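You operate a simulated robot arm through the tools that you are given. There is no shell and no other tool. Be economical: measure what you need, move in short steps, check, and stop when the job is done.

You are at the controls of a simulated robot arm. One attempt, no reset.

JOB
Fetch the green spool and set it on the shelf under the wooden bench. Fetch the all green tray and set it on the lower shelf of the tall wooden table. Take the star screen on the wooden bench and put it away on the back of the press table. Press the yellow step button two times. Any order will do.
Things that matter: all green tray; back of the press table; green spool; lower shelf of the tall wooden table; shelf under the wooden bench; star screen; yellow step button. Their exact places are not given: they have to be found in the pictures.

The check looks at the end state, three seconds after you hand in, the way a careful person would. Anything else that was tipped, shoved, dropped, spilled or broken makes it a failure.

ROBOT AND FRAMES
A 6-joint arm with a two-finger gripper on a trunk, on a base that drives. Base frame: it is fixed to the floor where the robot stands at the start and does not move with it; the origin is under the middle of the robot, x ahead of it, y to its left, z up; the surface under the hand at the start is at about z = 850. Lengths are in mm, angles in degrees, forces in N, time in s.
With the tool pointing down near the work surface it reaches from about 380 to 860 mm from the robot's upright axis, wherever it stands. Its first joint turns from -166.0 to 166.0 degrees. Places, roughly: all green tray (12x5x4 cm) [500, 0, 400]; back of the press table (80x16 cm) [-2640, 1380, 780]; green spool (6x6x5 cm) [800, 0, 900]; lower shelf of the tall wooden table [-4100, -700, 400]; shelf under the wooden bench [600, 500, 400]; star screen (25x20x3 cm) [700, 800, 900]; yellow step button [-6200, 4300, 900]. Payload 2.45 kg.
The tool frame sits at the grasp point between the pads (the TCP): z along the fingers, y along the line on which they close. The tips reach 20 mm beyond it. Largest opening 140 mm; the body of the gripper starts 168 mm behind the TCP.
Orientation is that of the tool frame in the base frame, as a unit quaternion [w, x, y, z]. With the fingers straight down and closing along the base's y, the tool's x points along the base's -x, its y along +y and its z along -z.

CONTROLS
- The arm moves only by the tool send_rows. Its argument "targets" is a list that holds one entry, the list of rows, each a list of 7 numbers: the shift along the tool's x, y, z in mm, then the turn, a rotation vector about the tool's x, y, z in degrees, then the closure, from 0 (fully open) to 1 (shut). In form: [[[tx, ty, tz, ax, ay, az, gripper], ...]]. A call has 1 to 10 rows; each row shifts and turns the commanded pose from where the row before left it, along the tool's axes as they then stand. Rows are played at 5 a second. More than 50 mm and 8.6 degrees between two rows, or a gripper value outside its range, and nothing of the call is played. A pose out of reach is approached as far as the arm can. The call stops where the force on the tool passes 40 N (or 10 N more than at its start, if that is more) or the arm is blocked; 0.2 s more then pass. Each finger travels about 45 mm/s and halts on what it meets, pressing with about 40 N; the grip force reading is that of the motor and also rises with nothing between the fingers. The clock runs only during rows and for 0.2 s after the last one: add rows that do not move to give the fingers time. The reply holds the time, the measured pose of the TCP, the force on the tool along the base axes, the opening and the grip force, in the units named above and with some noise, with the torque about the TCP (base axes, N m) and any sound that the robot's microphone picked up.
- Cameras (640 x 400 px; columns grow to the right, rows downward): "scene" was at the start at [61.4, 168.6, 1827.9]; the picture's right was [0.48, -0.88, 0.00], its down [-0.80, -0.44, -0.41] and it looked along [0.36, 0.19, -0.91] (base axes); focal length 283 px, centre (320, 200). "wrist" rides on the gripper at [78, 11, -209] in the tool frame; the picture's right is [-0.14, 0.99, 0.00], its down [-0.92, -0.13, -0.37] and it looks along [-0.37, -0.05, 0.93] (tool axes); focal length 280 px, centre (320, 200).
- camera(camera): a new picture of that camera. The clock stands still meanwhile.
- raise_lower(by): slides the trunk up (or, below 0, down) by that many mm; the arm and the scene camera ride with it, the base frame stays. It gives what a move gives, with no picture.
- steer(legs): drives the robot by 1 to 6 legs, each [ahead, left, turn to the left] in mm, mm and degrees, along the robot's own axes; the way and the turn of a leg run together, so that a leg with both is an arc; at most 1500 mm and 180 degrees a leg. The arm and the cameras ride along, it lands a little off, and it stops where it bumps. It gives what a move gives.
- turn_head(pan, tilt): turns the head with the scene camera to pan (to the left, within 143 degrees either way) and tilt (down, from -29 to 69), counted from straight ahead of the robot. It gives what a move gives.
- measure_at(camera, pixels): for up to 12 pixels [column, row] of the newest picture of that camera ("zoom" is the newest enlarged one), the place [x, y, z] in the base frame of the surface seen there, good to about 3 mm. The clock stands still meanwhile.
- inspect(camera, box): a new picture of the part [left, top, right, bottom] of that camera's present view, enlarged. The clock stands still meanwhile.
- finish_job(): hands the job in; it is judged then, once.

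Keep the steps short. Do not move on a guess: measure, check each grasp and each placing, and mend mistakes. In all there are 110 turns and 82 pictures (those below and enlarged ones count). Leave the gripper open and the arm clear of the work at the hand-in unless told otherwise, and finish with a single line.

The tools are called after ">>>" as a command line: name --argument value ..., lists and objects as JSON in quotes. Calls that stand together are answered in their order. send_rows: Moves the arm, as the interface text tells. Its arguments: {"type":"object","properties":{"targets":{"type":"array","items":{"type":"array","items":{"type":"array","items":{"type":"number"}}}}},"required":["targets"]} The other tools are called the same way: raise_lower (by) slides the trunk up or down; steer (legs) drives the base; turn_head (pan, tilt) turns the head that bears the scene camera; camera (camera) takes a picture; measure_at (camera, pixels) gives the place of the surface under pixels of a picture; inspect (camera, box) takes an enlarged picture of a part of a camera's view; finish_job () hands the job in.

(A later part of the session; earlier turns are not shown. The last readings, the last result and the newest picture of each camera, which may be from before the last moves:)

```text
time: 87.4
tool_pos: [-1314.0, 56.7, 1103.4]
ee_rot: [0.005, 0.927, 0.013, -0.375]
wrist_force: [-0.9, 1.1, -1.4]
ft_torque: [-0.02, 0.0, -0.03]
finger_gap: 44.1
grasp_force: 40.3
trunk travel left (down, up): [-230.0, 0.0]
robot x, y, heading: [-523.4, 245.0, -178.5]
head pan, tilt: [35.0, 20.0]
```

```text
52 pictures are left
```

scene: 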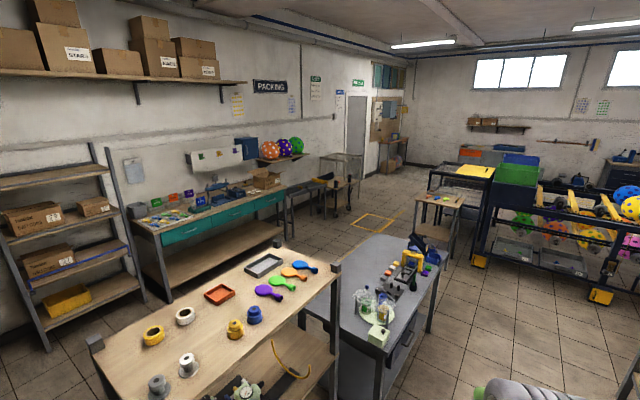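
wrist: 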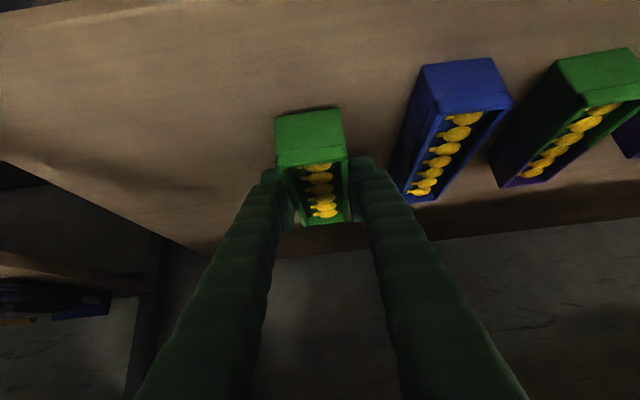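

The small tall wooden table is at (440,200). I zoom and measure it and the way to it.

>>> inspect --camera "scene" --box '[370, 150, 530, 280]'

>>> measure_at --camera "scene" --pixels '[[440, 200], [417, 205], [458, 208], [464, 197], [425, 192], [438, 235], [420, 262], [445, 270], [430, 330], [378, 398], [480, 265], [598, 300]]'

```text
3.08 times, centred on (450, 215) of scene
```

zoom: 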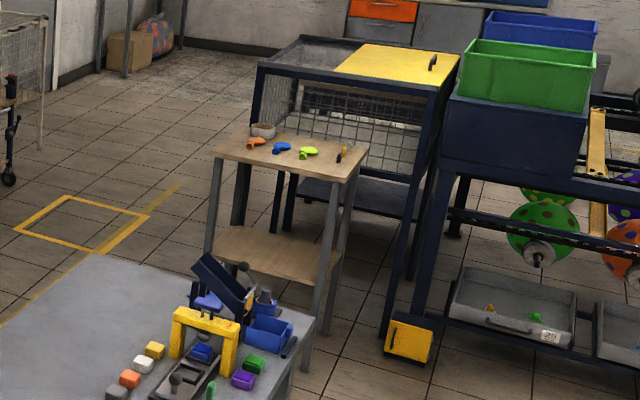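

```text
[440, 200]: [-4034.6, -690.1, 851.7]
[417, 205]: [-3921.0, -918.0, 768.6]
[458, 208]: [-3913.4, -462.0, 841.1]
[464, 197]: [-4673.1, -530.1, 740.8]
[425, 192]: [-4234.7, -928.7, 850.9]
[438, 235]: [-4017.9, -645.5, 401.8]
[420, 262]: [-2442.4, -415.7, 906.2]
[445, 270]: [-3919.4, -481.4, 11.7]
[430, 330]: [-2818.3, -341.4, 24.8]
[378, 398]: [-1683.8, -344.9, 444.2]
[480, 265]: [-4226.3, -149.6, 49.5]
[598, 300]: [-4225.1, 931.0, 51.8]
```

Table: front x≈−3905, y −920…−460, lower shelf z≈402, seemingly empty. I'll drive down the aisle and stand off in front of it at an angle (clear of the grey bench and the roller machine).

>>> steer --legs '[[1280, 0, 0], [1280, 0, 0], [0, 240, 0], [0, 0, 23.5]]'

>>> turn_head --pan 10 --tilt 45

>>> camera --camera "scene"

>>> camera --camera "wrist"

```text
time: 103.4
tool_pos: [-3768.1, -444.7, 1103.0]
ee_rot: [0.067, 0.912, 0.168, -0.368]
wrist_force: [-0.3, 0.0, -0.3]
ft_torque: [0.0, 0.0, 0.0]
finger_gap: 43.8
grasp_force: 40.3
trunk travel left (down, up): [-230.0, 0.0]
robot x, y, heading: [-3084.9, -6.4, -159.3]
head pan, tilt: [35.0, 20.0]
```

```text
time: 104.3
tool_pos: [-3767.8, -445.0, 1102.3]
ee_rot: [0.068, 0.912, 0.167, -0.368]
wrist_force: [0.5, -0.2, -0.5]
ft_torque: [-0.01, 0.03, 0.01]
finger_gap: 44.0
grasp_force: 39.9
trunk travel left (down, up): [-230.0, 0.0]
robot x, y, heading: [-3084.1, -7.4, -159.2]
head pan, tilt: [10.0, 45.0]
```

```text
50 pictures are left
```

scene: 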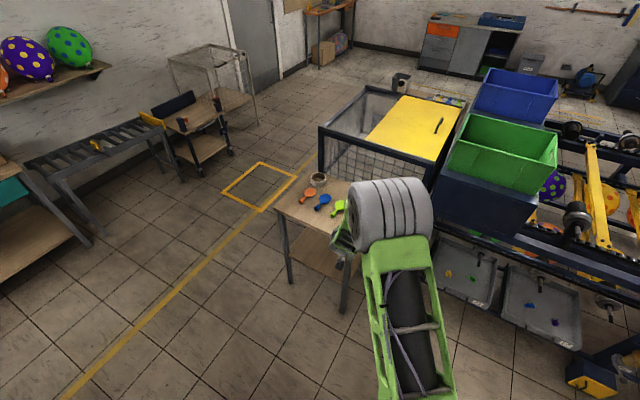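

```text
49 pictures are left
```

wrist: 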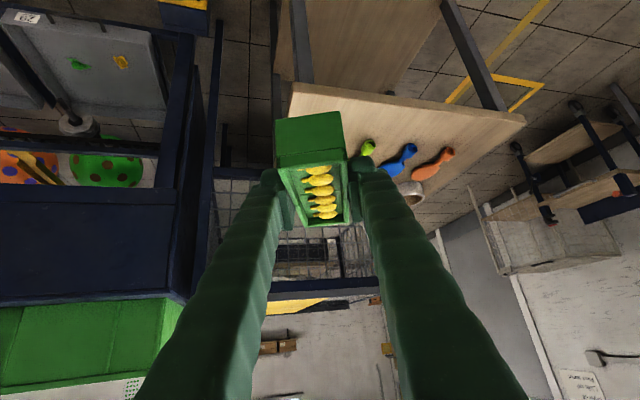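

I slide left 139 mm to line up, lower the trunk fully and the arm to z≈500 in front of the table.

>>> steer --legs '[[0, 139, 0]]'

>>> raise_lower --by -230

>>> send_rows --targets '[[[29, 0, 29, 0, 0, 0, 1], [29, 0, 29, 0, 0, 0, 1], [29, 0, 29, 0, 0, 0, 1], [29, 0, 29, 0, 0, 0, 1], [29, 0, 29, 0, 0, 0, 1], [29, 0, 29, 0, 0, 0, 1], [29, 0, 29, 0, 0, 0, 1], [29, 0, 29, 0, 0, 0, 1], [29, 0, 29, 0, 0, 0, 1], [0, 0, 0, 0, 0, 0, 1]]]'

>>> camera --camera "wrist"

```text
time: 106.1
tool_pos: [-3718.8, -573.1, 1103.8]
ee_rot: [0.067, 0.912, 0.168, -0.368]
wrist_force: [-0.1, 0.2, -1.8]
ft_torque: [0.06, 0.01, -0.01]
finger_gap: 44.0
grasp_force: 39.8
trunk travel left (down, up): [-230.0, 0.0]
robot x, y, heading: [-3032.5, -134.7, -159.4]
head pan, tilt: [10.0, 45.0]
```

```text
time: 108.6
tool_pos: [-3718.7, -573.3, 872.6]
ee_rot: [0.068, 0.912, 0.169, -0.368]
wrist_force: [1.3, -0.4, -1.6]
ft_torque: [-0.01, 0.02, -0.02]
finger_gap: 44.1
grasp_force: 40.1
trunk travel left (down, up): [0.0, 230.0]
robot x, y, heading: [-3033.3, -132.8, -158.9]
head pan, tilt: [10.0, 45.0]
```

```text
time: 110.8
tool_pos: [-3714.8, -571.8, 504.7]
ee_rot: [0.066, 0.912, 0.168, -0.368]
wrist_force: [-0.1, 0.3, -1.1]
ft_torque: [0.01, 0.0, -0.01]
finger_gap: 44.1
grasp_force: 39.9
trunk travel left (down, up): [0.0, 230.0]
robot x, y, heading: [-3032.6, -130.5, -159.1]
head pan, tilt: [10.0, 45.0]
```

```text
48 pictures are left
```

wrist: 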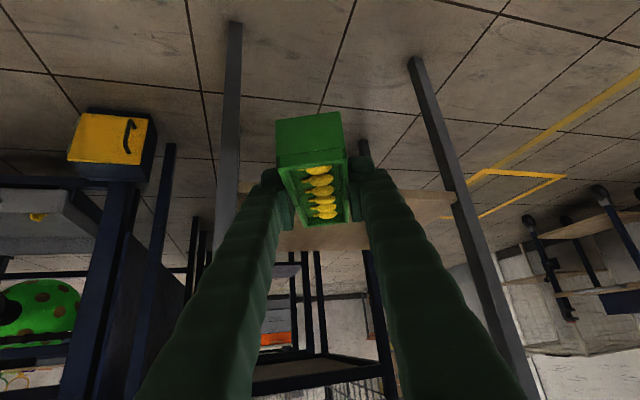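

>>> measure_at --camera "wrist" --pixels '[[241, 187], [420, 192], [445, 200], [300, 240], [370, 235], [228, 180], [465, 220], [290, 245], [400, 210], [250, 192]]'

```text
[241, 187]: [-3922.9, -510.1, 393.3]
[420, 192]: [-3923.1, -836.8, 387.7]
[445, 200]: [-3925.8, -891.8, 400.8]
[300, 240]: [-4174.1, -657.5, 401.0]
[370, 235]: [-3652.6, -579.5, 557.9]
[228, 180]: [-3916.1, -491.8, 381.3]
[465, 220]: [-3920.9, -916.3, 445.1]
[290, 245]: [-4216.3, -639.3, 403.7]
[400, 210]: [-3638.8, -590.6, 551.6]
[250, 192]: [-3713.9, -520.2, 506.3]
```

Shelf edge at x≈−3923, z≈402. I drive 350 ahead; the tray bottom (≈469) clears the shelf.

>>> steer --legs '[[350, 0, 0]]'

>>> camera --camera "wrist"

```text
time: 113.0
tool_pos: [-4040.1, -693.9, 504.0]
ee_rot: [0.065, 0.912, 0.168, -0.368]
wrist_force: [0.0, 0.0, -0.7]
ft_torque: [-0.01, -0.01, 0.0]
finger_gap: 44.2
grasp_force: 39.9
trunk travel left (down, up): [0.0, 230.0]
robot x, y, heading: [-3358.1, -252.9, -159.1]
head pan, tilt: [10.0, 45.0]
```

```text
47 pictures are left
```

wrist: 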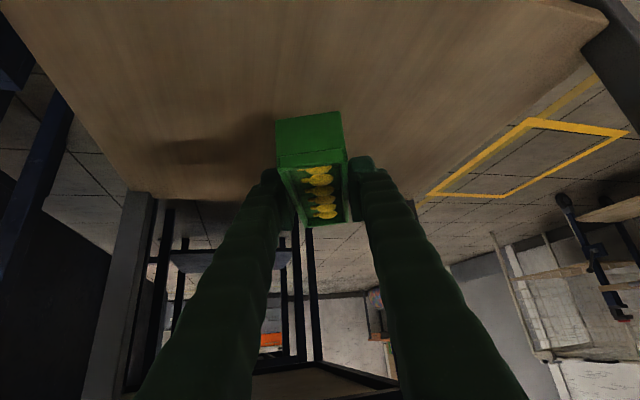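

Over the shelf. I lower 60 mm, then creep to contact.

>>> send_rows --targets '[[[14, 0, 14, 0, 0, 0, 1], [14, 0, 14, 0, 0, 0, 1], [14, 0, 14, 0, 0, 0, 1], [0, 0, 0, 0, 0, 0, 1]]]'

>>> send_rows --targets '[[[1.8, 0, 1.8, 0, 0, 0, 1], [1.8, 0, 1.8, 0, 0, 0, 1], [1.5, 0, 1.5, 0, 0, 0, 1], [0, 0, 0, 0, 0, 0, 1]]]'

```text
time: 114.0
tool_pos: [-4039.3, -692.9, 446.7]
ee_rot: [0.065, 0.912, 0.167, -0.368]
wrist_force: [0.1, -0.3, 0.0]
ft_torque: [0.0, 0.0, -0.01]
finger_gap: 43.9
grasp_force: 39.9
trunk travel left (down, up): [0.0, 230.0]
robot x, y, heading: [-3361.4, -261.1, -159.3]
head pan, tilt: [10.0, 45.0]
```

```text
time: 115.0
tool_pos: [-4039.5, -692.5, 440.2]
ee_rot: [0.065, 0.912, 0.168, -0.368]
wrist_force: [0.4, 0.6, -1.3]
ft_torque: [0.01, 0.02, 0.04]
finger_gap: 44.2
grasp_force: 40.0
trunk travel left (down, up): [0.0, 230.0]
robot x, y, heading: [-3360.5, -256.8, -159.0]
head pan, tilt: [10.0, 45.0]
```

>>> send_rows --targets '[[[1.1, 0, 1.1, 0, 0, 0, 1], [1.1, 0, 1.1, 0, 0, 0, 1], [1.1, 0, 1.1, 0, 0, 0, 1], [0, 0, 0, 0, 0, 0, 1]]]'

```text
time: 116.0
tool_pos: [-4039.8, -694.1, 436.2]
ee_rot: [0.065, 0.912, 0.167, -0.369]
wrist_force: [1.1, -0.8, 3.3]
ft_torque: [-0.18, 0.06, 0.08]
finger_gap: 44.2
grasp_force: 39.7
trunk travel left (down, up): [0.0, 230.0]
robot x, y, heading: [-3359.4, -255.4, -159.1]
head pan, tilt: [10.0, 45.0]
```

Contact begins. One more mm, then open and withdraw.

>>> send_rows --targets '[[[0.7, 0, 0.7, 0, 0, 0, 1], [0, 0, 0, 0, 0, 0, 0.6], [0, 0, 0, 0, 0, 0, 0.5], [0, 0, 0, 0, 0, 0, 0.4], [0, 0, 0, 0, 0, 0, 0.4], [0, 0, -15, 0, 0, 0, 0.4], [0, 0, -30, 0, 0, 0, 0.4], [0, 0, -30, 0, 0, 0, 0.4], [0, 0, 0, 0, 0, 0, 0.4]]]'

>>> camera --camera "wrist"

```text
time: 118.0
tool_pos: [-4000.1, -691.2, 483.5]
ee_rot: [0.053, 0.913, 0.17, -0.367]
wrist_force: [-0.6, 0.0, 0.5]
ft_torque: [0.02, -0.03, 0.02]
finger_gap: 84.0
grasp_force: 0.0
out of reach, approached as far as the arm can: row 7, 8
trunk travel left (down, up): [0.0, 230.0]
robot x, y, heading: [-3359.0, -258.4, -159.4]
head pan, tilt: [10.0, 45.0]
```

```text
46 pictures are left
```

wrist: 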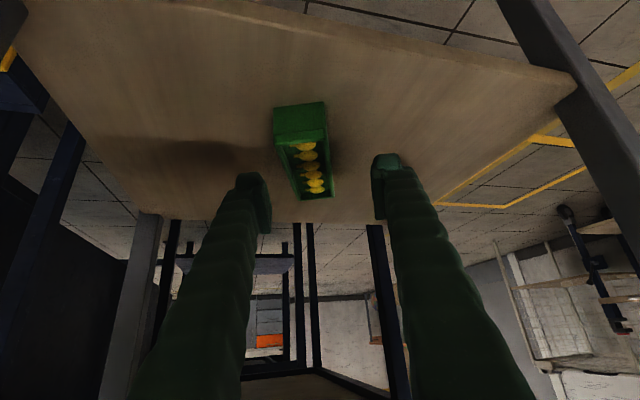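

The tray is on the shelf. I back off 350, raise the trunk, and look toward the press table.

>>> steer --legs '[[-350, 0, 0]]'

>>> raise_lower --by 230

>>> turn_head --pan -125 --tilt 35

>>> camera --camera "scene"

```text
time: 120.3
tool_pos: [-3674.8, -571.1, 481.6]
ee_rot: [0.055, 0.912, 0.172, -0.368]
wrist_force: [-0.1, 0.3, -0.5]
ft_torque: [-0.02, 0.01, 0.05]
finger_gap: 84.2
grasp_force: 0.0
trunk travel left (down, up): [0.0, 230.0]
robot x, y, heading: [-3042.3, -135.9, -158.9]
head pan, tilt: [10.0, 45.0]
```

```text
time: 122.7
tool_pos: [-3674.5, -572.1, 712.8]
ee_rot: [0.055, 0.913, 0.172, -0.367]
wrist_force: [0.1, -0.2, 0.3]
ft_torque: [0.06, -0.01, 0.02]
finger_gap: 84.2
grasp_force: 0.1
trunk travel left (down, up): [-230.0, 0.0]
robot x, y, heading: [-3038.5, -134.3, -159.1]
head pan, tilt: [10.0, 45.0]
```

```text
time: 124.9
tool_pos: [-3675.1, -572.5, 712.7]
ee_rot: [0.055, 0.912, 0.172, -0.368]
wrist_force: [-0.9, -0.8, -0.1]
ft_torque: [-0.01, 0.01, -0.05]
finger_gap: 84.1
grasp_force: 0.0
trunk travel left (down, up): [-230.0, 0.0]
robot x, y, heading: [-3040.7, -134.2, -158.8]
head pan, tilt: [-125.0, 35.0]
```

```text
45 pictures are left
```

scene: 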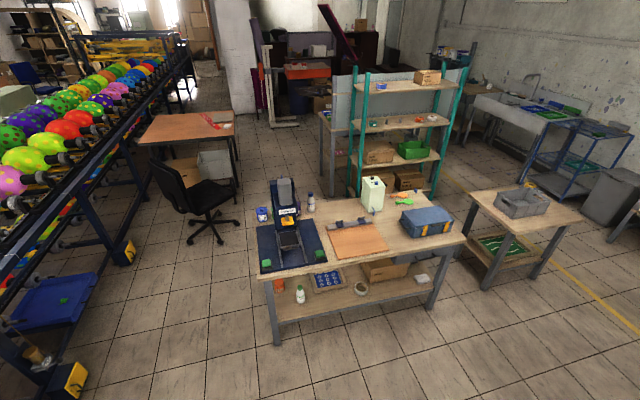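

>>> inspect --camera "scene" --box '[235, 165, 475, 315]'

>>> measure_at --camera "zoom" --pixels '[[240, 130], [290, 110], [50, 100], [130, 60], [160, 120], [190, 95], [210, 115], [315, 105], [370, 120], [580, 160], [430, 50], [75, 285]]'

```text
2.67 times, centred on (355, 240) of scene
```

zoom: 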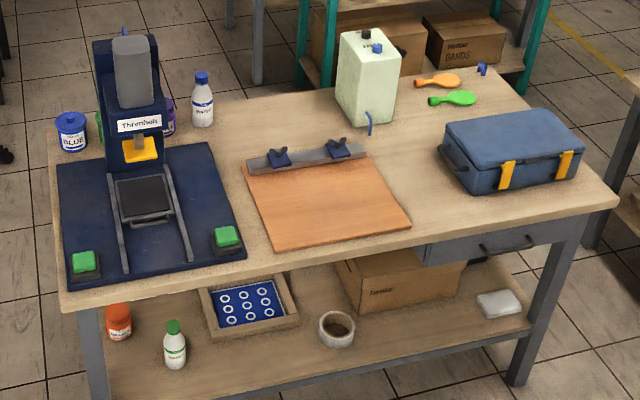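

```text
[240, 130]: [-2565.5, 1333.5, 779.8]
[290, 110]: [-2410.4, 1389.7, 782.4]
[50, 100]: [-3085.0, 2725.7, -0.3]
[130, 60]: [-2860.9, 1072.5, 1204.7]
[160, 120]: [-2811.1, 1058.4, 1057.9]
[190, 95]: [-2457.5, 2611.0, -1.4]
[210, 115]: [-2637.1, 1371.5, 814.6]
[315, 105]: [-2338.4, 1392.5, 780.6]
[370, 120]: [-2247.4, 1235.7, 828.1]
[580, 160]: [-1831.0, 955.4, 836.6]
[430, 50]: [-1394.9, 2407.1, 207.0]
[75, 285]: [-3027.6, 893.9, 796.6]
```

I measure the free gap between the white bottle and the pale green box at the back.

>>> measure_at --camera "zoom" --pixels '[[200, 122], [214, 124], [247, 158], [280, 150], [360, 147], [340, 138], [342, 118], [365, 128], [240, 100], [300, 88], [333, 85], [270, 95]]'

```text
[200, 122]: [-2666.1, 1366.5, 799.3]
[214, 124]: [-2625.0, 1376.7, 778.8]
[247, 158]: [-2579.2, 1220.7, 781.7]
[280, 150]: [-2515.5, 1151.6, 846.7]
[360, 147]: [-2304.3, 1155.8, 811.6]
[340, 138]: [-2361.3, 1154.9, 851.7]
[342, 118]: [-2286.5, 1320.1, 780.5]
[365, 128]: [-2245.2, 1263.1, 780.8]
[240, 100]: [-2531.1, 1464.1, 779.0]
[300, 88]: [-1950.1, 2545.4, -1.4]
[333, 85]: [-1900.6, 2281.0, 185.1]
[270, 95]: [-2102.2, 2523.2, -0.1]
```

Free space: x −2615…−2290, y 1225…1475 — the screen fits with its long side along x, centre ≈(−2455,1360), away from bottle and box. Now I lift the hand high and return it to vertical for the screen.

>>> send_rows --targets '[[[-34, 0, -34, 0, 0, 0, 0], [-34, 0, -34, 0, 0, 0, 0], [-34, 0, -34, 0, 0, 0, 0], [-34, 0, -34, 0, 0, 0, 0], [-34, 0, -34, 0, 0, 0, 0], [-34, 0, -34, 0, 0, 0, 0], [-34, 0, -34, 0, 0, 0, 0], [-34, 0, -34, 0, 0, 0, 0]]]'

>>> send_rows --targets '[[[28, 0, -28, 0, 7.5, 0, 0], [32, 0, -24, 0, 7.5, 0, 0], [35, 0, -20, 0, 7.5, 0, 0], [37, 0, -15, 0, 7.5, 0, 0], [39, 0, -10, 0, 7.5, 0, 0], [40, 0, -5, 0, 7.5, 0, 0], [40, 0, 0, 0, 0, 0, 0], [0, 0, 0, 0, 0, 0, 0]]]'

```text
time: 126.7
tool_pos: [-3677.5, -586.3, 1101.3]
ee_rot: [0.055, 0.912, 0.173, -0.368]
wrist_force: [-0.1, 0.5, 0.5]
ft_torque: [-0.01, 0.03, 0.03]
finger_gap: 140.0
grasp_force: 0.0
trunk travel left (down, up): [-230.0, 0.0]
robot x, y, heading: [-3036.9, -132.6, -159.0]
head pan, tilt: [-125.0, 35.0]
```

```text
time: 128.5
tool_pos: [-3417.8, -485.1, 1102.9]
ee_rot: [-0.015, 0.984, 0.18, 0.009]
wrist_force: [0.2, 0.2, 0.6]
ft_torque: [0.01, -0.05, 0.0]
finger_gap: 140.2
grasp_force: 0.0
trunk travel left (down, up): [-230.0, 0.0]
robot x, y, heading: [-3037.9, -136.5, -158.6]
head pan, tilt: [-125.0, 35.0]
```

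I return along the aisle, facing +x, towards the bench's left half.

>>> steer --legs '[[0, -400, 0], [0, 0, 158.7], [1400, 0, 0], [1400, 0, 0], [0, 400, 0]]'

>>> turn_head --pan 10 --tilt 40

>>> camera --camera "scene"

```text
time: 156.1
tool_pos: [38.3, 991.6, 1103.1]
ee_rot: [-0.011, -0.042, 0.999, -0.013]
wrist_force: [0.8, 0.3, -0.5]
ft_torque: [-0.03, 0.0, 0.02]
finger_gap: 139.9
grasp_force: 0.1
trunk travel left (down, up): [-230.0, 0.0]
robot x, y, heading: [-425.5, 757.8, 5.2]
head pan, tilt: [-125.0, 35.0]
stopped in leg 5: the robot was blocked; the commanded pose is now the measured one
```

```text
time: 158.3
tool_pos: [39.3, 990.8, 1103.9]
ee_rot: [-0.011, -0.042, 0.999, -0.013]
wrist_force: [0.2, 0.0, 0.0]
ft_torque: [-0.01, -0.02, 0.02]
finger_gap: 139.9
grasp_force: 0.0
trunk travel left (down, up): [-230.0, 0.0]
robot x, y, heading: [-420.2, 755.4, 5.5]
head pan, tilt: [10.0, 40.0]
```

```text
43 pictures are left
```

scene: 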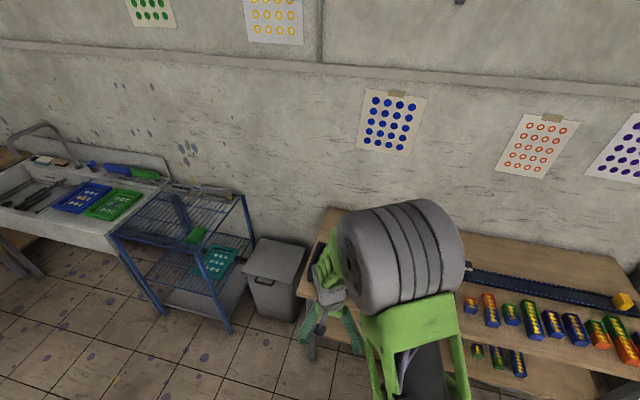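

The base bumped something near the bin table. I look there to check nothing moved.

>>> turn_head --pan 125 --tilt 55

>>> camera --camera "scene"

>>> measure_at --camera "scene" --pixels '[[320, 200], [200, 200], [100, 150], [420, 150], [300, 330]]'

```text
time: 160.2
tool_pos: [38.7, 990.6, 1103.7]
ee_rot: [-0.011, -0.043, 0.999, -0.013]
wrist_force: [0.5, -0.5, 0.0]
ft_torque: [0.02, 0.02, 0.0]
finger_gap: 140.1
grasp_force: 0.1
trunk travel left (down, up): [-230.0, 0.0]
robot x, y, heading: [-419.4, 758.2, 5.1]
head pan, tilt: [125.0, 55.0]
```

```text
42 pictures are left
```

scene: 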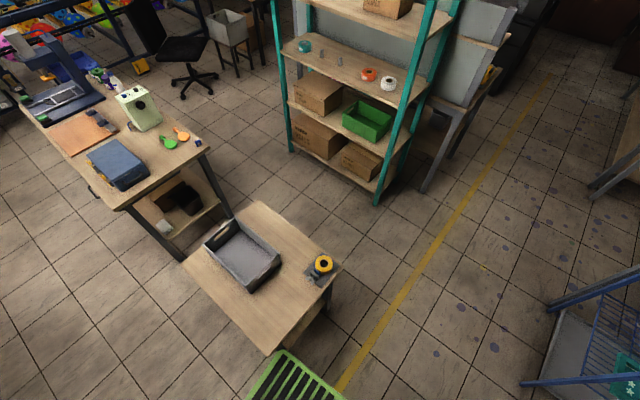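

```text
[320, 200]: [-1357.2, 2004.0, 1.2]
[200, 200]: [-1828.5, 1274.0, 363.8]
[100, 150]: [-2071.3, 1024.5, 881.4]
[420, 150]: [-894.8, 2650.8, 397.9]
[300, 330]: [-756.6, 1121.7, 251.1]
```

>>> measure_at --camera "scene" --pixels '[[186, 263], [266, 350], [334, 272], [258, 205], [290, 360], [262, 340], [324, 264], [325, 278]]'

```text
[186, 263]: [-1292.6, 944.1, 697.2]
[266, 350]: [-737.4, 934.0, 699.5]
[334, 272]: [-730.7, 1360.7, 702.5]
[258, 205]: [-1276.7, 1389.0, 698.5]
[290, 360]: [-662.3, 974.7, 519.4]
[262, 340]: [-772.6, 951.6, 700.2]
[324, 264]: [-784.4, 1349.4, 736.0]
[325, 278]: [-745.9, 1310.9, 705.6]
```

The table corner reads (−737,934) as before (−737,925) – no noticeable shift. I pull ahead away from it, then straighten the heading.

>>> steer --legs '[[180, -20, 0], [0, 0, -5.2]]'

>>> turn_head --pan 25 --tilt 60

>>> camera --camera "scene"

>>> camera --camera "wrist"

```text
time: 162.2
tool_pos: [233.7, 944.6, 1104.0]
ee_rot: [-0.012, 0.002, 1.0, -0.012]
wrist_force: [0.4, -0.9, 0.9]
ft_torque: [0.03, 0.0, -0.01]
finger_gap: 139.8
grasp_force: 0.1
trunk travel left (down, up): [-230.0, 0.0]
robot x, y, heading: [-246.0, 752.6, 0.3]
head pan, tilt: [125.0, 55.0]
```

```text
time: 164.0
tool_pos: [234.3, 945.0, 1102.7]
ee_rot: [-0.013, 0.002, 1.0, -0.014]
wrist_force: [-0.4, -0.1, 1.0]
ft_torque: [-0.03, 0.01, 0.02]
finger_gap: 139.9
grasp_force: 0.0
trunk travel left (down, up): [-230.0, 0.0]
robot x, y, heading: [-245.5, 750.9, 0.2]
head pan, tilt: [25.0, 60.0]
```

```text
41 pictures are left
```

scene: 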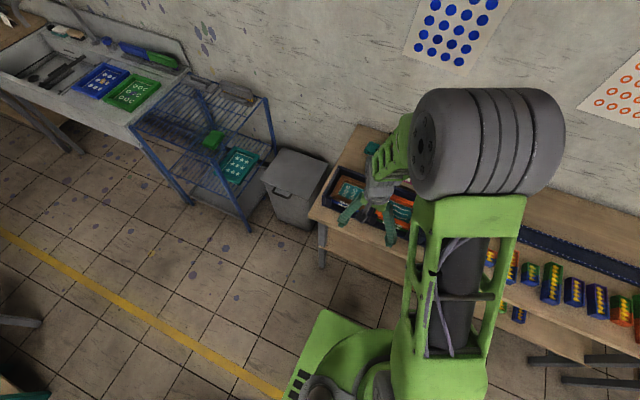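

```text
40 pictures are left
```

wrist: 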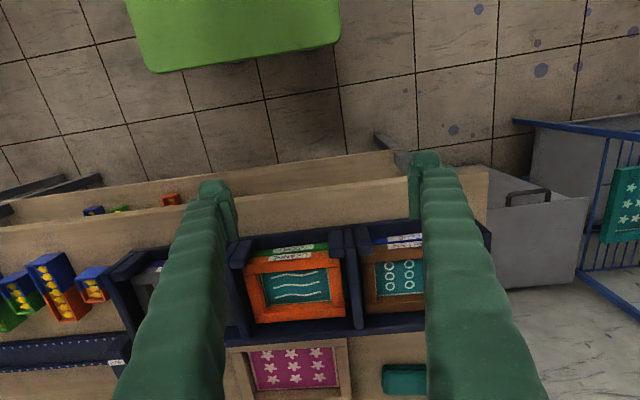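

I move ahead 235 and right 110 so the wrist camera sees the whole screen.

>>> steer --legs '[[235, -110, 0]]'

>>> camera --camera "wrist"

```text
time: 165.8
tool_pos: [469.5, 835.8, 1102.9]
ee_rot: [-0.013, 0.001, 1.0, -0.013]
wrist_force: [0.7, 0.7, -0.1]
ft_torque: [0.02, 0.07, 0.02]
finger_gap: 139.8
grasp_force: 0.1
trunk travel left (down, up): [-230.0, 0.0]
robot x, y, heading: [-13.7, 641.5, 0.2]
head pan, tilt: [25.0, 60.0]
```

```text
39 pictures are left
```

wrist: 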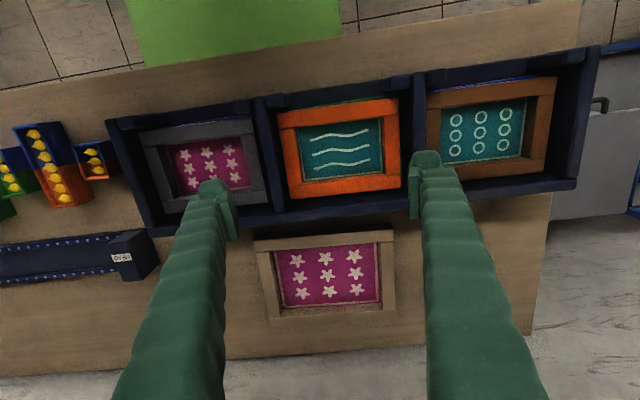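

>>> inspect --camera "wrist" --box '[230, 200, 430, 330]'

>>> measure_at --camera "wrist" --pixels '[[258, 245], [390, 235], [325, 240], [325, 247], [325, 256], [270, 305], [267, 280], [388, 295], [384, 260], [330, 304], [320, 218], [325, 226]]'

```text
3.08 times, centred on (330, 265) of wrist
```

zoom: 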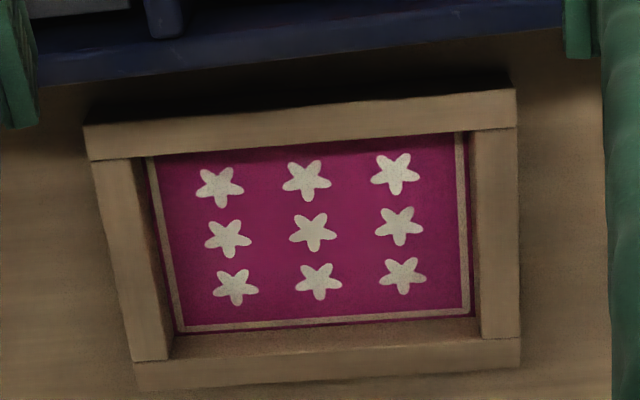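

```text
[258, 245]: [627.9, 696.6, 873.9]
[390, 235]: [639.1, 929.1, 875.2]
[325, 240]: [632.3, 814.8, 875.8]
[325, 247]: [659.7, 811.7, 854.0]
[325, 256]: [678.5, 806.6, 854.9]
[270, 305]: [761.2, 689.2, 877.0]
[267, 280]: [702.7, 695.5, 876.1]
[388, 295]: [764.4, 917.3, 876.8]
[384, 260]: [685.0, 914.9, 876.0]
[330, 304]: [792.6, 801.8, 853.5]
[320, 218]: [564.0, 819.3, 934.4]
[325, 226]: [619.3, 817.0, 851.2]
```

>>> measure_at --camera "zoom" --pixels '[[300, 100], [300, 108], [300, 116], [300, 135], [300, 143], [300, 152], [300, 70], [300, 85], [300, 60], [130, 200], [90, 130], [512, 100]]'

```text
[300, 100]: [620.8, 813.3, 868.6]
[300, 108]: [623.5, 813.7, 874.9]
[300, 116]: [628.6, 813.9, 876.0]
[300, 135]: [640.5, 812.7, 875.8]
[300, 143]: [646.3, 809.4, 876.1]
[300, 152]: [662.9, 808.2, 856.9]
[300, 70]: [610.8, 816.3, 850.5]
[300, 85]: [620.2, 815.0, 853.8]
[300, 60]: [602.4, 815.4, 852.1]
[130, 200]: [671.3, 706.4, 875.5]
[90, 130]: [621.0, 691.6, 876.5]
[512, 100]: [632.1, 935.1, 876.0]
```

Front rim: x 621–646, top z 876; mesh z≈855; rack back ≈565. I'll grip the front rim at y≈813 with the hand turned ~93° (frame is yawed 2.6°). First I rotate the hand in the air.

>>> send_rows --targets '[[[0, 0, 0, 0, 0, 8.4, 0], [0, 0, 0, 0, 0, 8.4, 0], [0, 0, 0, 0, 0, 8.4, 0], [0, 0, 0, 0, 0, 8.4, 0], [0, 0, 0, 0, 0, 8.4, 0], [0, 0, 0, 0, 0, 8.4, 0], [0, 0, 0, 0, 0, 8.4, 0], [0, 0, 0, 0, 0, 8.4, 0], [0, 0, 0, 0, 0, 8.4, 0], [0, 0, 0, 0, 0, 8.4, 0]]]'

>>> send_rows --targets '[[[0, 0, 0, 0, 0, 8.4, 0.57], [0, 0, 0, 0, 0, 0, 0.57], [0, 0, 0, 0, 0, 0, 0.57], [0, 0, 0, 0, 0, 0, 0.57], [0, 0, 0, 0, 0, 0, 0.57]]]'

```text
time: 168.0
tool_pos: [467.5, 837.9, 1103.8]
ee_rot: [0.0, 0.67, 0.742, -0.018]
wrist_force: [0.5, -0.2, 0.1]
ft_torque: [-0.03, 0.01, -0.03]
finger_gap: 140.0
grasp_force: 0.1
trunk travel left (down, up): [-230.0, 0.0]
robot x, y, heading: [-9.2, 644.1, 0.0]
head pan, tilt: [25.0, 60.0]
```

```text
time: 169.2
tool_pos: [467.9, 836.0, 1102.9]
ee_rot: [0.001, 0.722, 0.691, -0.017]
wrist_force: [-0.4, -1.0, 0.7]
ft_torque: [0.0, -0.02, -0.01]
finger_gap: 60.6
grasp_force: 0.1
trunk travel left (down, up): [-230.0, 0.0]
robot x, y, heading: [-13.2, 641.9, 0.1]
head pan, tilt: [25.0, 60.0]
```

Yaw is right. I level the hand, move over the rim at (634,813) and drop to z≈960 (fingers above the rack height).

>>> send_rows --targets '[[[-3.9, 41.7, 0, -1.25, 1.5, 0, 0.57], [-3.9, 41.7, 0, 0, 0, 0, 0.57], [-3.9, 41.7, 0, 0, 0, 0, 0.57], [-3.9, 41.7, 0, 0, 0, 0, 0.57], [0, 0, 45, 0, 0, 0, 0.57], [0, 0, 45, 0, 0, 0, 0.57], [0, 0, 45, 0, 0, 0, 0.57], [0, 0, 0, 0, 0, 0, 0.57]]]'

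>>> camera --camera "wrist"

```text
time: 171.0
tool_pos: [635.6, 813.8, 965.0]
ee_rot: [0.0, 0.722, 0.692, 0.0]
wrist_force: [-0.8, 0.0, 1.0]
ft_torque: [0.0, 0.01, 0.02]
finger_gap: 60.0
grasp_force: 0.2
trunk travel left (down, up): [-230.0, 0.0]
robot x, y, heading: [-12.8, 641.5, 0.1]
head pan, tilt: [25.0, 60.0]
```

```text
37 pictures are left
```

wrist: 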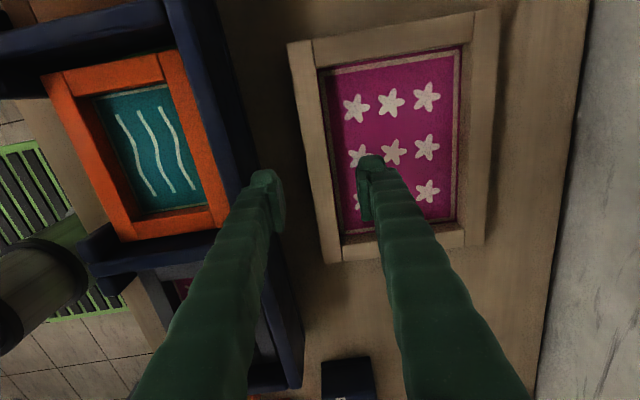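

The rim lies between the fingers. I descend to z≈884.

>>> send_rows --targets '[[[0, 0, 30, 0, 0, 0, 0.57], [0, 0, 30, 0, 0, 0, 0.57], [0, 0, 20, 0, 0, 0, 0.57], [0, 0, 0, 0, 0, 0, 0.57]]]'

>>> camera --camera "wrist"

```text
time: 172.0
tool_pos: [633.8, 812.6, 886.2]
ee_rot: [0.001, 0.722, 0.692, -0.001]
wrist_force: [-0.4, 0.8, -0.4]
ft_torque: [-0.03, 0.0, 0.0]
finger_gap: 60.4
grasp_force: 0.0
trunk travel left (down, up): [-230.0, 0.0]
robot x, y, heading: [-11.7, 644.3, 0.4]
head pan, tilt: [25.0, 60.0]
```

```text
36 pictures are left
```

wrist: 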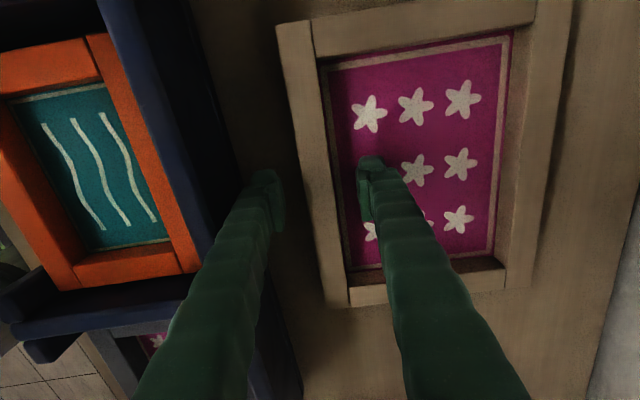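

Down 7 mm and close on the rim.

>>> send_rows --targets '[[[0, 0, 4, 0, 0, 0, 0.57], [0, 0, 3.5, 0, 0, 0, 0.57], [0, 0, 0, 0, 0, 0, 0.75], [0, 0, 0, 0, 0, 0, 1], [0, 0, 0, 0, 0, 0, 1], [0, 0, 0, 0, 0, 0, 1], [0, 0, 0, 0, 0, 0, 1]]]'

```text
time: 173.6
tool_pos: [632.4, 813.7, 880.1]
ee_rot: [-0.001, 0.722, 0.691, -0.001]
wrist_force: [-0.4, 0.4, 0.6]
ft_torque: [-0.02, 0.23, 0.11]
finger_gap: 23.7
grasp_force: 40.3
trunk travel left (down, up): [-230.0, 0.0]
robot x, y, heading: [-15.2, 645.5, 0.2]
head pan, tilt: [25.0, 60.0]
```

Gripped (23.7 mm). I lift 15 mm slowly and check for droop.

>>> send_rows --targets '[[[0, 0, -5, 0, 0, 0, 1], [0, 0, -5, 0, 0, 0, 1], [0, 0, -5, 0, 0, 0, 1], [0, 0, 0, 0, 0, 0, 1], [0, 0, 0, 0, 0, 0, 1]]]'

>>> camera --camera "wrist"

>>> measure_at --camera "wrist" --pixels '[[310, 150], [293, 60], [540, 150], [545, 60], [510, 270], [335, 260]]'

```text
time: 174.8
tool_pos: [632.3, 814.3, 893.8]
ee_rot: [0.0, 0.722, 0.691, -0.001]
wrist_force: [1.0, -0.5, -2.7]
ft_torque: [-0.01, 0.21, 0.0]
finger_gap: 23.9
grasp_force: 40.4
trunk travel left (down, up): [-230.0, 0.0]
robot x, y, heading: [-11.6, 642.1, 0.0]
head pan, tilt: [25.0, 60.0]
```

```text
35 pictures are left
```

wrist: 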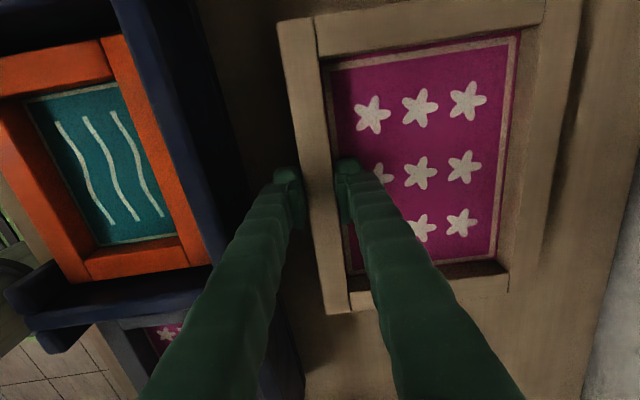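

```text
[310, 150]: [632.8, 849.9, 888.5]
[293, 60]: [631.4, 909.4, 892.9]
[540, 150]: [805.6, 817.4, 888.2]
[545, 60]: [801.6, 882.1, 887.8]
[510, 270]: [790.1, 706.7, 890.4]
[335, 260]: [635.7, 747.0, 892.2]
```

Screen is level, ~0.3 kg, firmly held. I lift to z≈1130, back off and slide right into the aisle.

>>> send_rows --targets '[[[0, 0, -40, 0, 0, 0, 1], [0, 0, -40, 0, 0, 0, 1], [0, 0, -40, 0, 0, 0, 1], [0, 0, -40, 0, 0, 0, 1], [0, 0, -40, 0, 0, 0, 1], [0, 0, -36, 0, 0, 0, 1], [0, 0, 0, 0, 0, 0, 1]]]'

>>> steer --legs '[[-200, 0, 0], [0, -400, 0]]'

>>> steer --legs '[[-1050, 0, 0]]'

```text
time: 176.4
tool_pos: [632.1, 810.6, 1132.8]
ee_rot: [0.0, 0.722, 0.692, -0.001]
wrist_force: [0.5, 0.4, -2.1]
ft_torque: [0.03, 0.22, 0.02]
finger_gap: 23.7
grasp_force: 40.0
trunk travel left (down, up): [-230.0, 0.0]
robot x, y, heading: [-8.7, 644.6, 0.3]
head pan, tilt: [25.0, 60.0]
```

```text
time: 181.7
tool_pos: [436.0, 411.4, 1131.4]
ee_rot: [0.001, 0.72, 0.694, -0.001]
wrist_force: [-0.3, -0.9, -2.4]
ft_torque: [0.06, 0.18, 0.01]
finger_gap: 23.8
grasp_force: 40.1
trunk travel left (down, up): [-230.0, 0.0]
robot x, y, heading: [-203.9, 240.3, 0.3]
head pan, tilt: [25.0, 60.0]
```

```text
time: 187.2
tool_pos: [-629.4, 399.2, 1132.3]
ee_rot: [0.0, 0.726, 0.687, -0.001]
wrist_force: [0.3, 0.7, -1.7]
ft_torque: [0.03, 0.15, -0.02]
finger_gap: 23.9
grasp_force: 39.5
trunk travel left (down, up): [-230.0, 0.0]
robot x, y, heading: [-1273.5, 243.1, -0.5]
head pan, tilt: [25.0, 60.0]
```

>>> steer --legs '[[-1000, 0, 0.5], [0, 0, 90]]'

>>> turn_head --pan 20 --tilt 45

>>> camera --camera "scene"

```text
time: 196.2
tool_pos: [-2459.9, 878.5, 1132.1]
ee_rot: [0.001, 0.009, 1.0, -0.001]
wrist_force: [-0.2, 0.0, -1.7]
ft_torque: [-0.22, 0.0, 0.01]
finger_gap: 23.8
grasp_force: 40.1
trunk travel left (down, up): [-230.0, 0.0]
robot x, y, heading: [-2272.5, 237.8, 91.9]
head pan, tilt: [25.0, 60.0]
```

```text
time: 197.0
tool_pos: [-2459.2, 877.2, 1131.9]
ee_rot: [0.002, 0.009, 1.0, -0.001]
wrist_force: [-0.1, 0.0, -2.5]
ft_torque: [-0.21, 0.02, 0.02]
finger_gap: 23.9
grasp_force: 40.2
trunk travel left (down, up): [-230.0, 0.0]
robot x, y, heading: [-2273.3, 238.0, 91.8]
head pan, tilt: [20.0, 45.0]
```

```text
34 pictures are left
```

scene: 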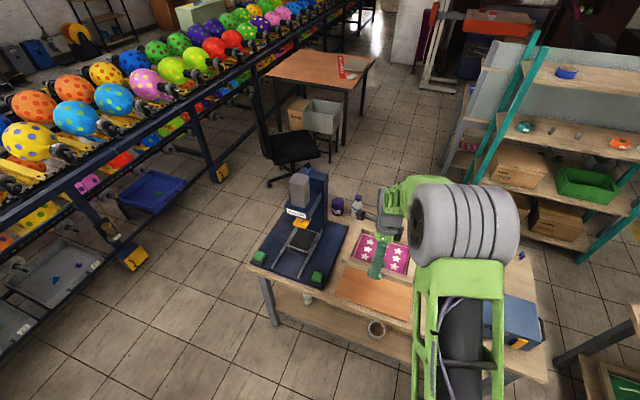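

Screen is over the table edge, high. I advance 260 mm.

>>> steer --legs '[[260, 0, -1.8]]'

>>> camera --camera "wrist"

```text
time: 198.9
tool_pos: [-2443.2, 1146.6, 1131.8]
ee_rot: [0.002, 0.025, 1.0, -0.001]
wrist_force: [1.4, 0.4, -3.3]
ft_torque: [-0.24, 0.02, 0.01]
finger_gap: 24.0
grasp_force: 40.8
trunk travel left (down, up): [-230.0, 0.0]
robot x, y, heading: [-2277.1, 503.2, 89.7]
head pan, tilt: [20.0, 45.0]
```

```text
33 pictures are left
```

wrist: 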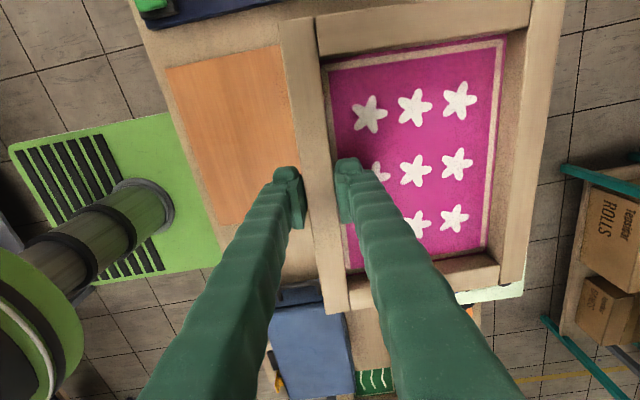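

I straighten the yaw (2.9°), move to (−2455,1266) and lower to ≈1025, then look at clearances.

>>> send_rows --targets '[[[0, 0, 0, 0, 0, -2.9, 1], [4, 40, 0, 0, 0, 0, 1], [4, 40, 0, 0, 0, 0, 1], [4, 39, 0, 0, 0, 0, 1], [0, 0, 36, 0, 0, 0, 1], [0, 0, 36, 0, 0, 0, 1], [0, 0, 34, 0, 0, 0, 1], [0, 0, 0, 0, 0, 0, 1]]]'

>>> camera --camera "wrist"

>>> turn_head --pan 30 --tilt 45

>>> inspect --camera "scene" --box '[220, 100, 540, 300]'

```text
time: 200.7
tool_pos: [-2454.1, 1264.9, 1025.7]
ee_rot: [0.0, 0.0, 1.0, -0.001]
wrist_force: [-1.0, -0.5, -1.7]
ft_torque: [-0.19, 0.01, -0.01]
finger_gap: 24.0
grasp_force: 40.1
trunk travel left (down, up): [-230.0, 0.0]
robot x, y, heading: [-2278.6, 499.1, 89.8]
head pan, tilt: [20.0, 45.0]
```

```text
32 pictures are left
```

wrist: 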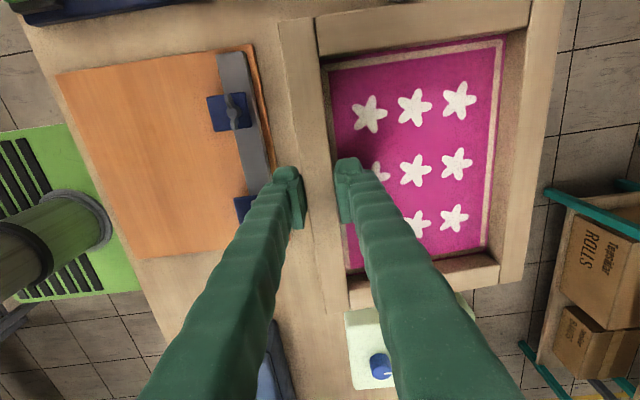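

```text
time: 201.4
tool_pos: [-2453.9, 1263.7, 1026.5]
ee_rot: [0.001, -0.001, 1.0, -0.001]
wrist_force: [0.0, -0.3, -2.2]
ft_torque: [-0.22, 0.02, -0.02]
finger_gap: 24.1
grasp_force: 39.7
trunk travel left (down, up): [-230.0, 0.0]
robot x, y, heading: [-2277.2, 503.4, 90.0]
head pan, tilt: [30.0, 45.0]
```

```text
2.00 times, centred on (380, 200) of scene
```

zoom: 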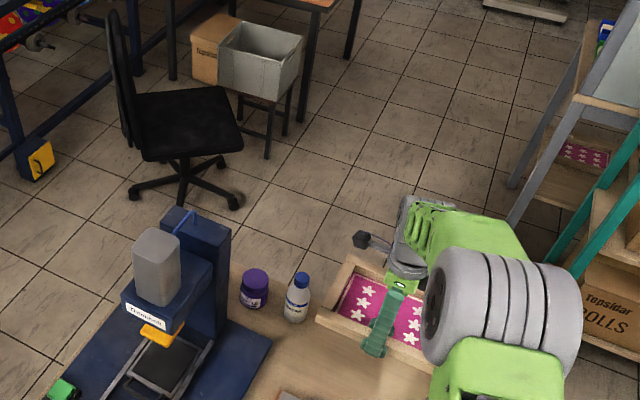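

I measure the clamp, box and back edge of the table in the wrist picture.

>>> measure_at --camera "wrist" --pixels '[[270, 165], [255, 70], [275, 100], [348, 318], [360, 325], [365, 380], [350, 365], [540, 60], [532, 280], [500, 290], [270, 30], [465, 300]]'

>>> measure_at --camera "zoom" --pixels '[[297, 318], [310, 300], [300, 280], [330, 360], [318, 318], [345, 262], [255, 300]]'

```text
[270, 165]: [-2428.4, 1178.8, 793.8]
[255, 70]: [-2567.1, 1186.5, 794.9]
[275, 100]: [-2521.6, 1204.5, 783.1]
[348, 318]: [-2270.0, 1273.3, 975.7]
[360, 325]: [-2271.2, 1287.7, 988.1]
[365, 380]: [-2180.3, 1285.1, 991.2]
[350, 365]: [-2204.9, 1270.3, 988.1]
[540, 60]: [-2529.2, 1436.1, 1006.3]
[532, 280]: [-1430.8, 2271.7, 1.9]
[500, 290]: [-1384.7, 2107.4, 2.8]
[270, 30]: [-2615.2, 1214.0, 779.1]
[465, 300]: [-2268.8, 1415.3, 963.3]
```

```text
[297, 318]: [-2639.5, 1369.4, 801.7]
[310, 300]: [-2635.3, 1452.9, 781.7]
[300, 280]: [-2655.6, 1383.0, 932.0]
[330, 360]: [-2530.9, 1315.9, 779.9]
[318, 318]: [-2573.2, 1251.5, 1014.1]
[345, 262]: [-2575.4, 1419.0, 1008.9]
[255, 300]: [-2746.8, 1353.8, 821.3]
```

Clearances are fine (clamp back y≈1190, box x≈−2271, bottle ≈−2640). I pull back 14 mm and lower to just above the table.

>>> send_rows --targets '[[[0, -14, 0, 0, 0, 0, 1], [0, 0, 40, 0, 0, 0, 1], [0, 0, 40, 0, 0, 0, 1], [0, 0, 40, 0, 0, 0, 1], [0, 0, 40, 0, 0, 0, 1], [0, 0, 35, 0, 0, 0, 1], [0, 0, 0, 0, 0, 0, 1]]]'

>>> camera --camera "wrist"

```text
time: 203.0
tool_pos: [-2456.9, 1251.8, 828.4]
ee_rot: [0.001, 0.0, 1.0, -0.001]
wrist_force: [-0.7, 1.2, -1.8]
ft_torque: [-0.2, -0.01, -0.03]
finger_gap: 24.4
grasp_force: 40.4
trunk travel left (down, up): [-230.0, 0.0]
robot x, y, heading: [-2278.5, 497.4, 90.1]
head pan, tilt: [30.0, 45.0]
```

```text
30 pictures are left
```

wrist: 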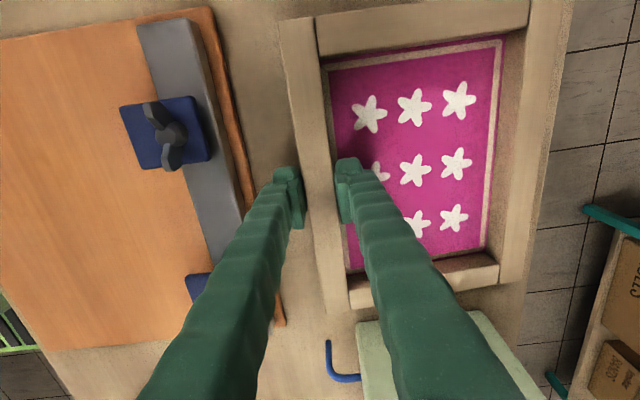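

Everything clear; table visible beyond the far rim. I creep down to contact.

>>> send_rows --targets '[[[0, 0, 8, 0, 0, 0, 1], [0, 0, 6, 0, 0, 0, 1], [0, 0, 2, 0, 0, 0, 1], [0, 0, 2, 0, 0, 0, 1], [0, 0, 0, 0, 0, 0, 1]]]'

```text
time: 204.2
tool_pos: [-2454.3, 1251.0, 811.4]
ee_rot: [0.001, -0.001, 1.0, -0.001]
wrist_force: [-1.2, 0.4, -1.2]
ft_torque: [0.03, 0.04, 0.14]
finger_gap: 23.9
grasp_force: 39.6
trunk travel left (down, up): [-230.0, 0.0]
robot x, y, heading: [-2278.1, 498.5, 90.2]
head pan, tilt: [30.0, 45.0]
```

Far side is touching (torque changed). 2 mm more, then open slightly and lift out straight.

>>> send_rows --targets '[[[0, 0, 1.5, 0, 0, 0, 1], [0, 0, 1, 0, 0, 0, 1], [0, 0, 0, 0, 0, 0, 0.75], [0, 0, 0, 0, 0, 0, 0.7], [0, 0, 0, 0, 0, 0, 0.7], [0, 0, -15, 0, 0, 0, 0.7], [0, 0, -30, 0, 0, 0, 0.7], [0, 0, -40, 0, 0, 0, 0.7], [0, 0, 0, 0, 0, 0, 0.7]]]'

>>> camera --camera "wrist"

```text
time: 206.2
tool_pos: [-2455.1, 1249.7, 893.8]
ee_rot: [0.001, -0.001, 1.0, -0.001]
wrist_force: [-0.7, -0.2, 0.0]
ft_torque: [0.01, -0.03, -0.03]
finger_gap: 41.9
grasp_force: 0.1
trunk travel left (down, up): [-230.0, 0.0]
robot x, y, heading: [-2278.4, 500.9, 89.8]
head pan, tilt: [30.0, 45.0]
```

```text
29 pictures are left
```

wrist: 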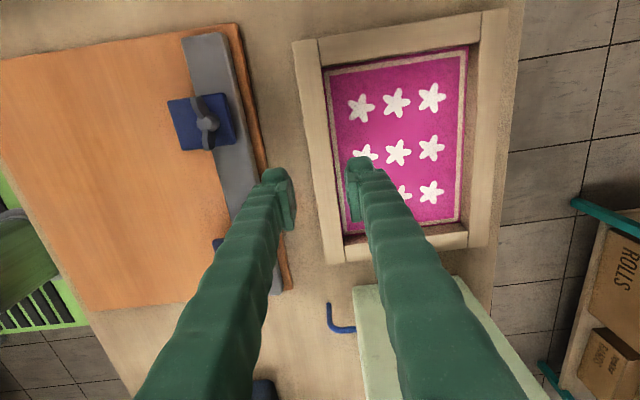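

The screen lies flat at the back. I lift clear, back off and look toward the button's region.

>>> send_rows --targets '[[[0, 0, -45, 0, 0, 0, 0.7], [0, 0, -45, 0, 0, 0, 0.7], [0, 0, -45, 0, 0, 0, 0.7], [0, 0, -45, 0, 0, 0, 0.7], [0, 0, -45, 0, 0, 0, 0.7], [0, 0, 0, 0, 0, 0, 0.7]]]'

>>> steer --legs '[[-270, 0, 0]]'

>>> turn_head --pan 50 --tilt 10

>>> camera --camera "scene"

```text
time: 207.6
tool_pos: [-2455.2, 1251.3, 1119.0]
ee_rot: [0.001, -0.001, 1.0, -0.001]
wrist_force: [-0.3, -0.5, -0.8]
ft_torque: [0.01, 0.02, 0.01]
finger_gap: 42.0
grasp_force: 0.0
trunk travel left (down, up): [-230.0, 0.0]
robot x, y, heading: [-2276.0, 501.9, 89.8]
head pan, tilt: [30.0, 45.0]
```

```text
time: 209.5
tool_pos: [-2455.5, 988.8, 1119.4]
ee_rot: [0.001, -0.002, 1.0, -0.001]
wrist_force: [0.2, -0.3, 0.6]
ft_torque: [0.05, -0.01, -0.05]
finger_gap: 41.9
grasp_force: 0.1
trunk travel left (down, up): [-230.0, 0.0]
robot x, y, heading: [-2273.4, 240.1, 90.1]
head pan, tilt: [30.0, 45.0]
```

```text
time: 210.5
tool_pos: [-2455.3, 990.0, 1118.3]
ee_rot: [0.001, -0.001, 1.0, -0.001]
wrist_force: [-0.5, 0.1, -0.2]
ft_torque: [0.01, 0.02, -0.01]
finger_gap: 41.7
grasp_force: 0.1
trunk travel left (down, up): [-230.0, 0.0]
robot x, y, heading: [-2280.7, 238.4, 90.1]
head pan, tilt: [50.0, 10.0]
```

```text
28 pictures are left
```

scene: 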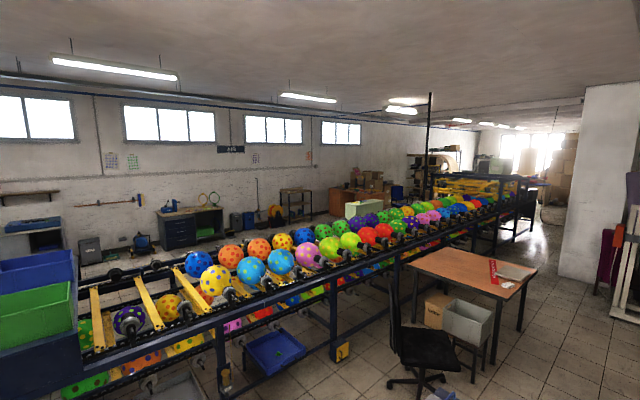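

The button should appear near (350,208): the pale box behind the ball line. I zoom.

>>> inspect --camera "scene" --box '[280, 150, 480, 275]'

>>> measure_at --camera "scene" --pixels '[[362, 207], [350, 225], [378, 206], [450, 240], [500, 215], [525, 200], [200, 265], [530, 240], [400, 240], [280, 220], [310, 210], [100, 270]]'

```text
3.20 times, centred on (380, 212) of scene
```

zoom: 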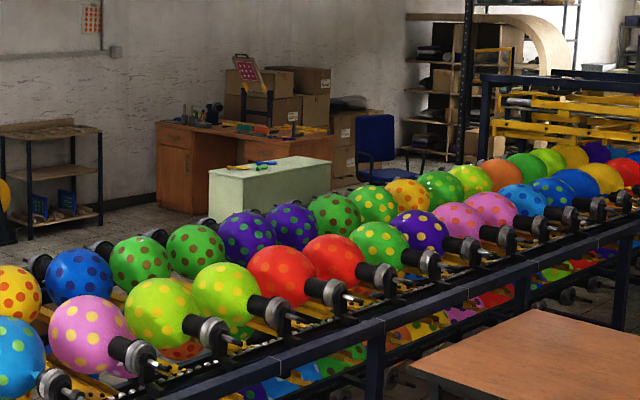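

```text
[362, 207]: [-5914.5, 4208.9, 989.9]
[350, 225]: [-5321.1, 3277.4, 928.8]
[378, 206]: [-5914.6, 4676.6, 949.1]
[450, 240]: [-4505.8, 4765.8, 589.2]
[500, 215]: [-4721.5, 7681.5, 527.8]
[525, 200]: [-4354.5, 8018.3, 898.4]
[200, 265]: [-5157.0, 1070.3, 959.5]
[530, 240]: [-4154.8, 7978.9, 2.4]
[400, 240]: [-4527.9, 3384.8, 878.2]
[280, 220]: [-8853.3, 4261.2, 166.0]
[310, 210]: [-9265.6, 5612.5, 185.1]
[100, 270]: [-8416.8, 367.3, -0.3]
```

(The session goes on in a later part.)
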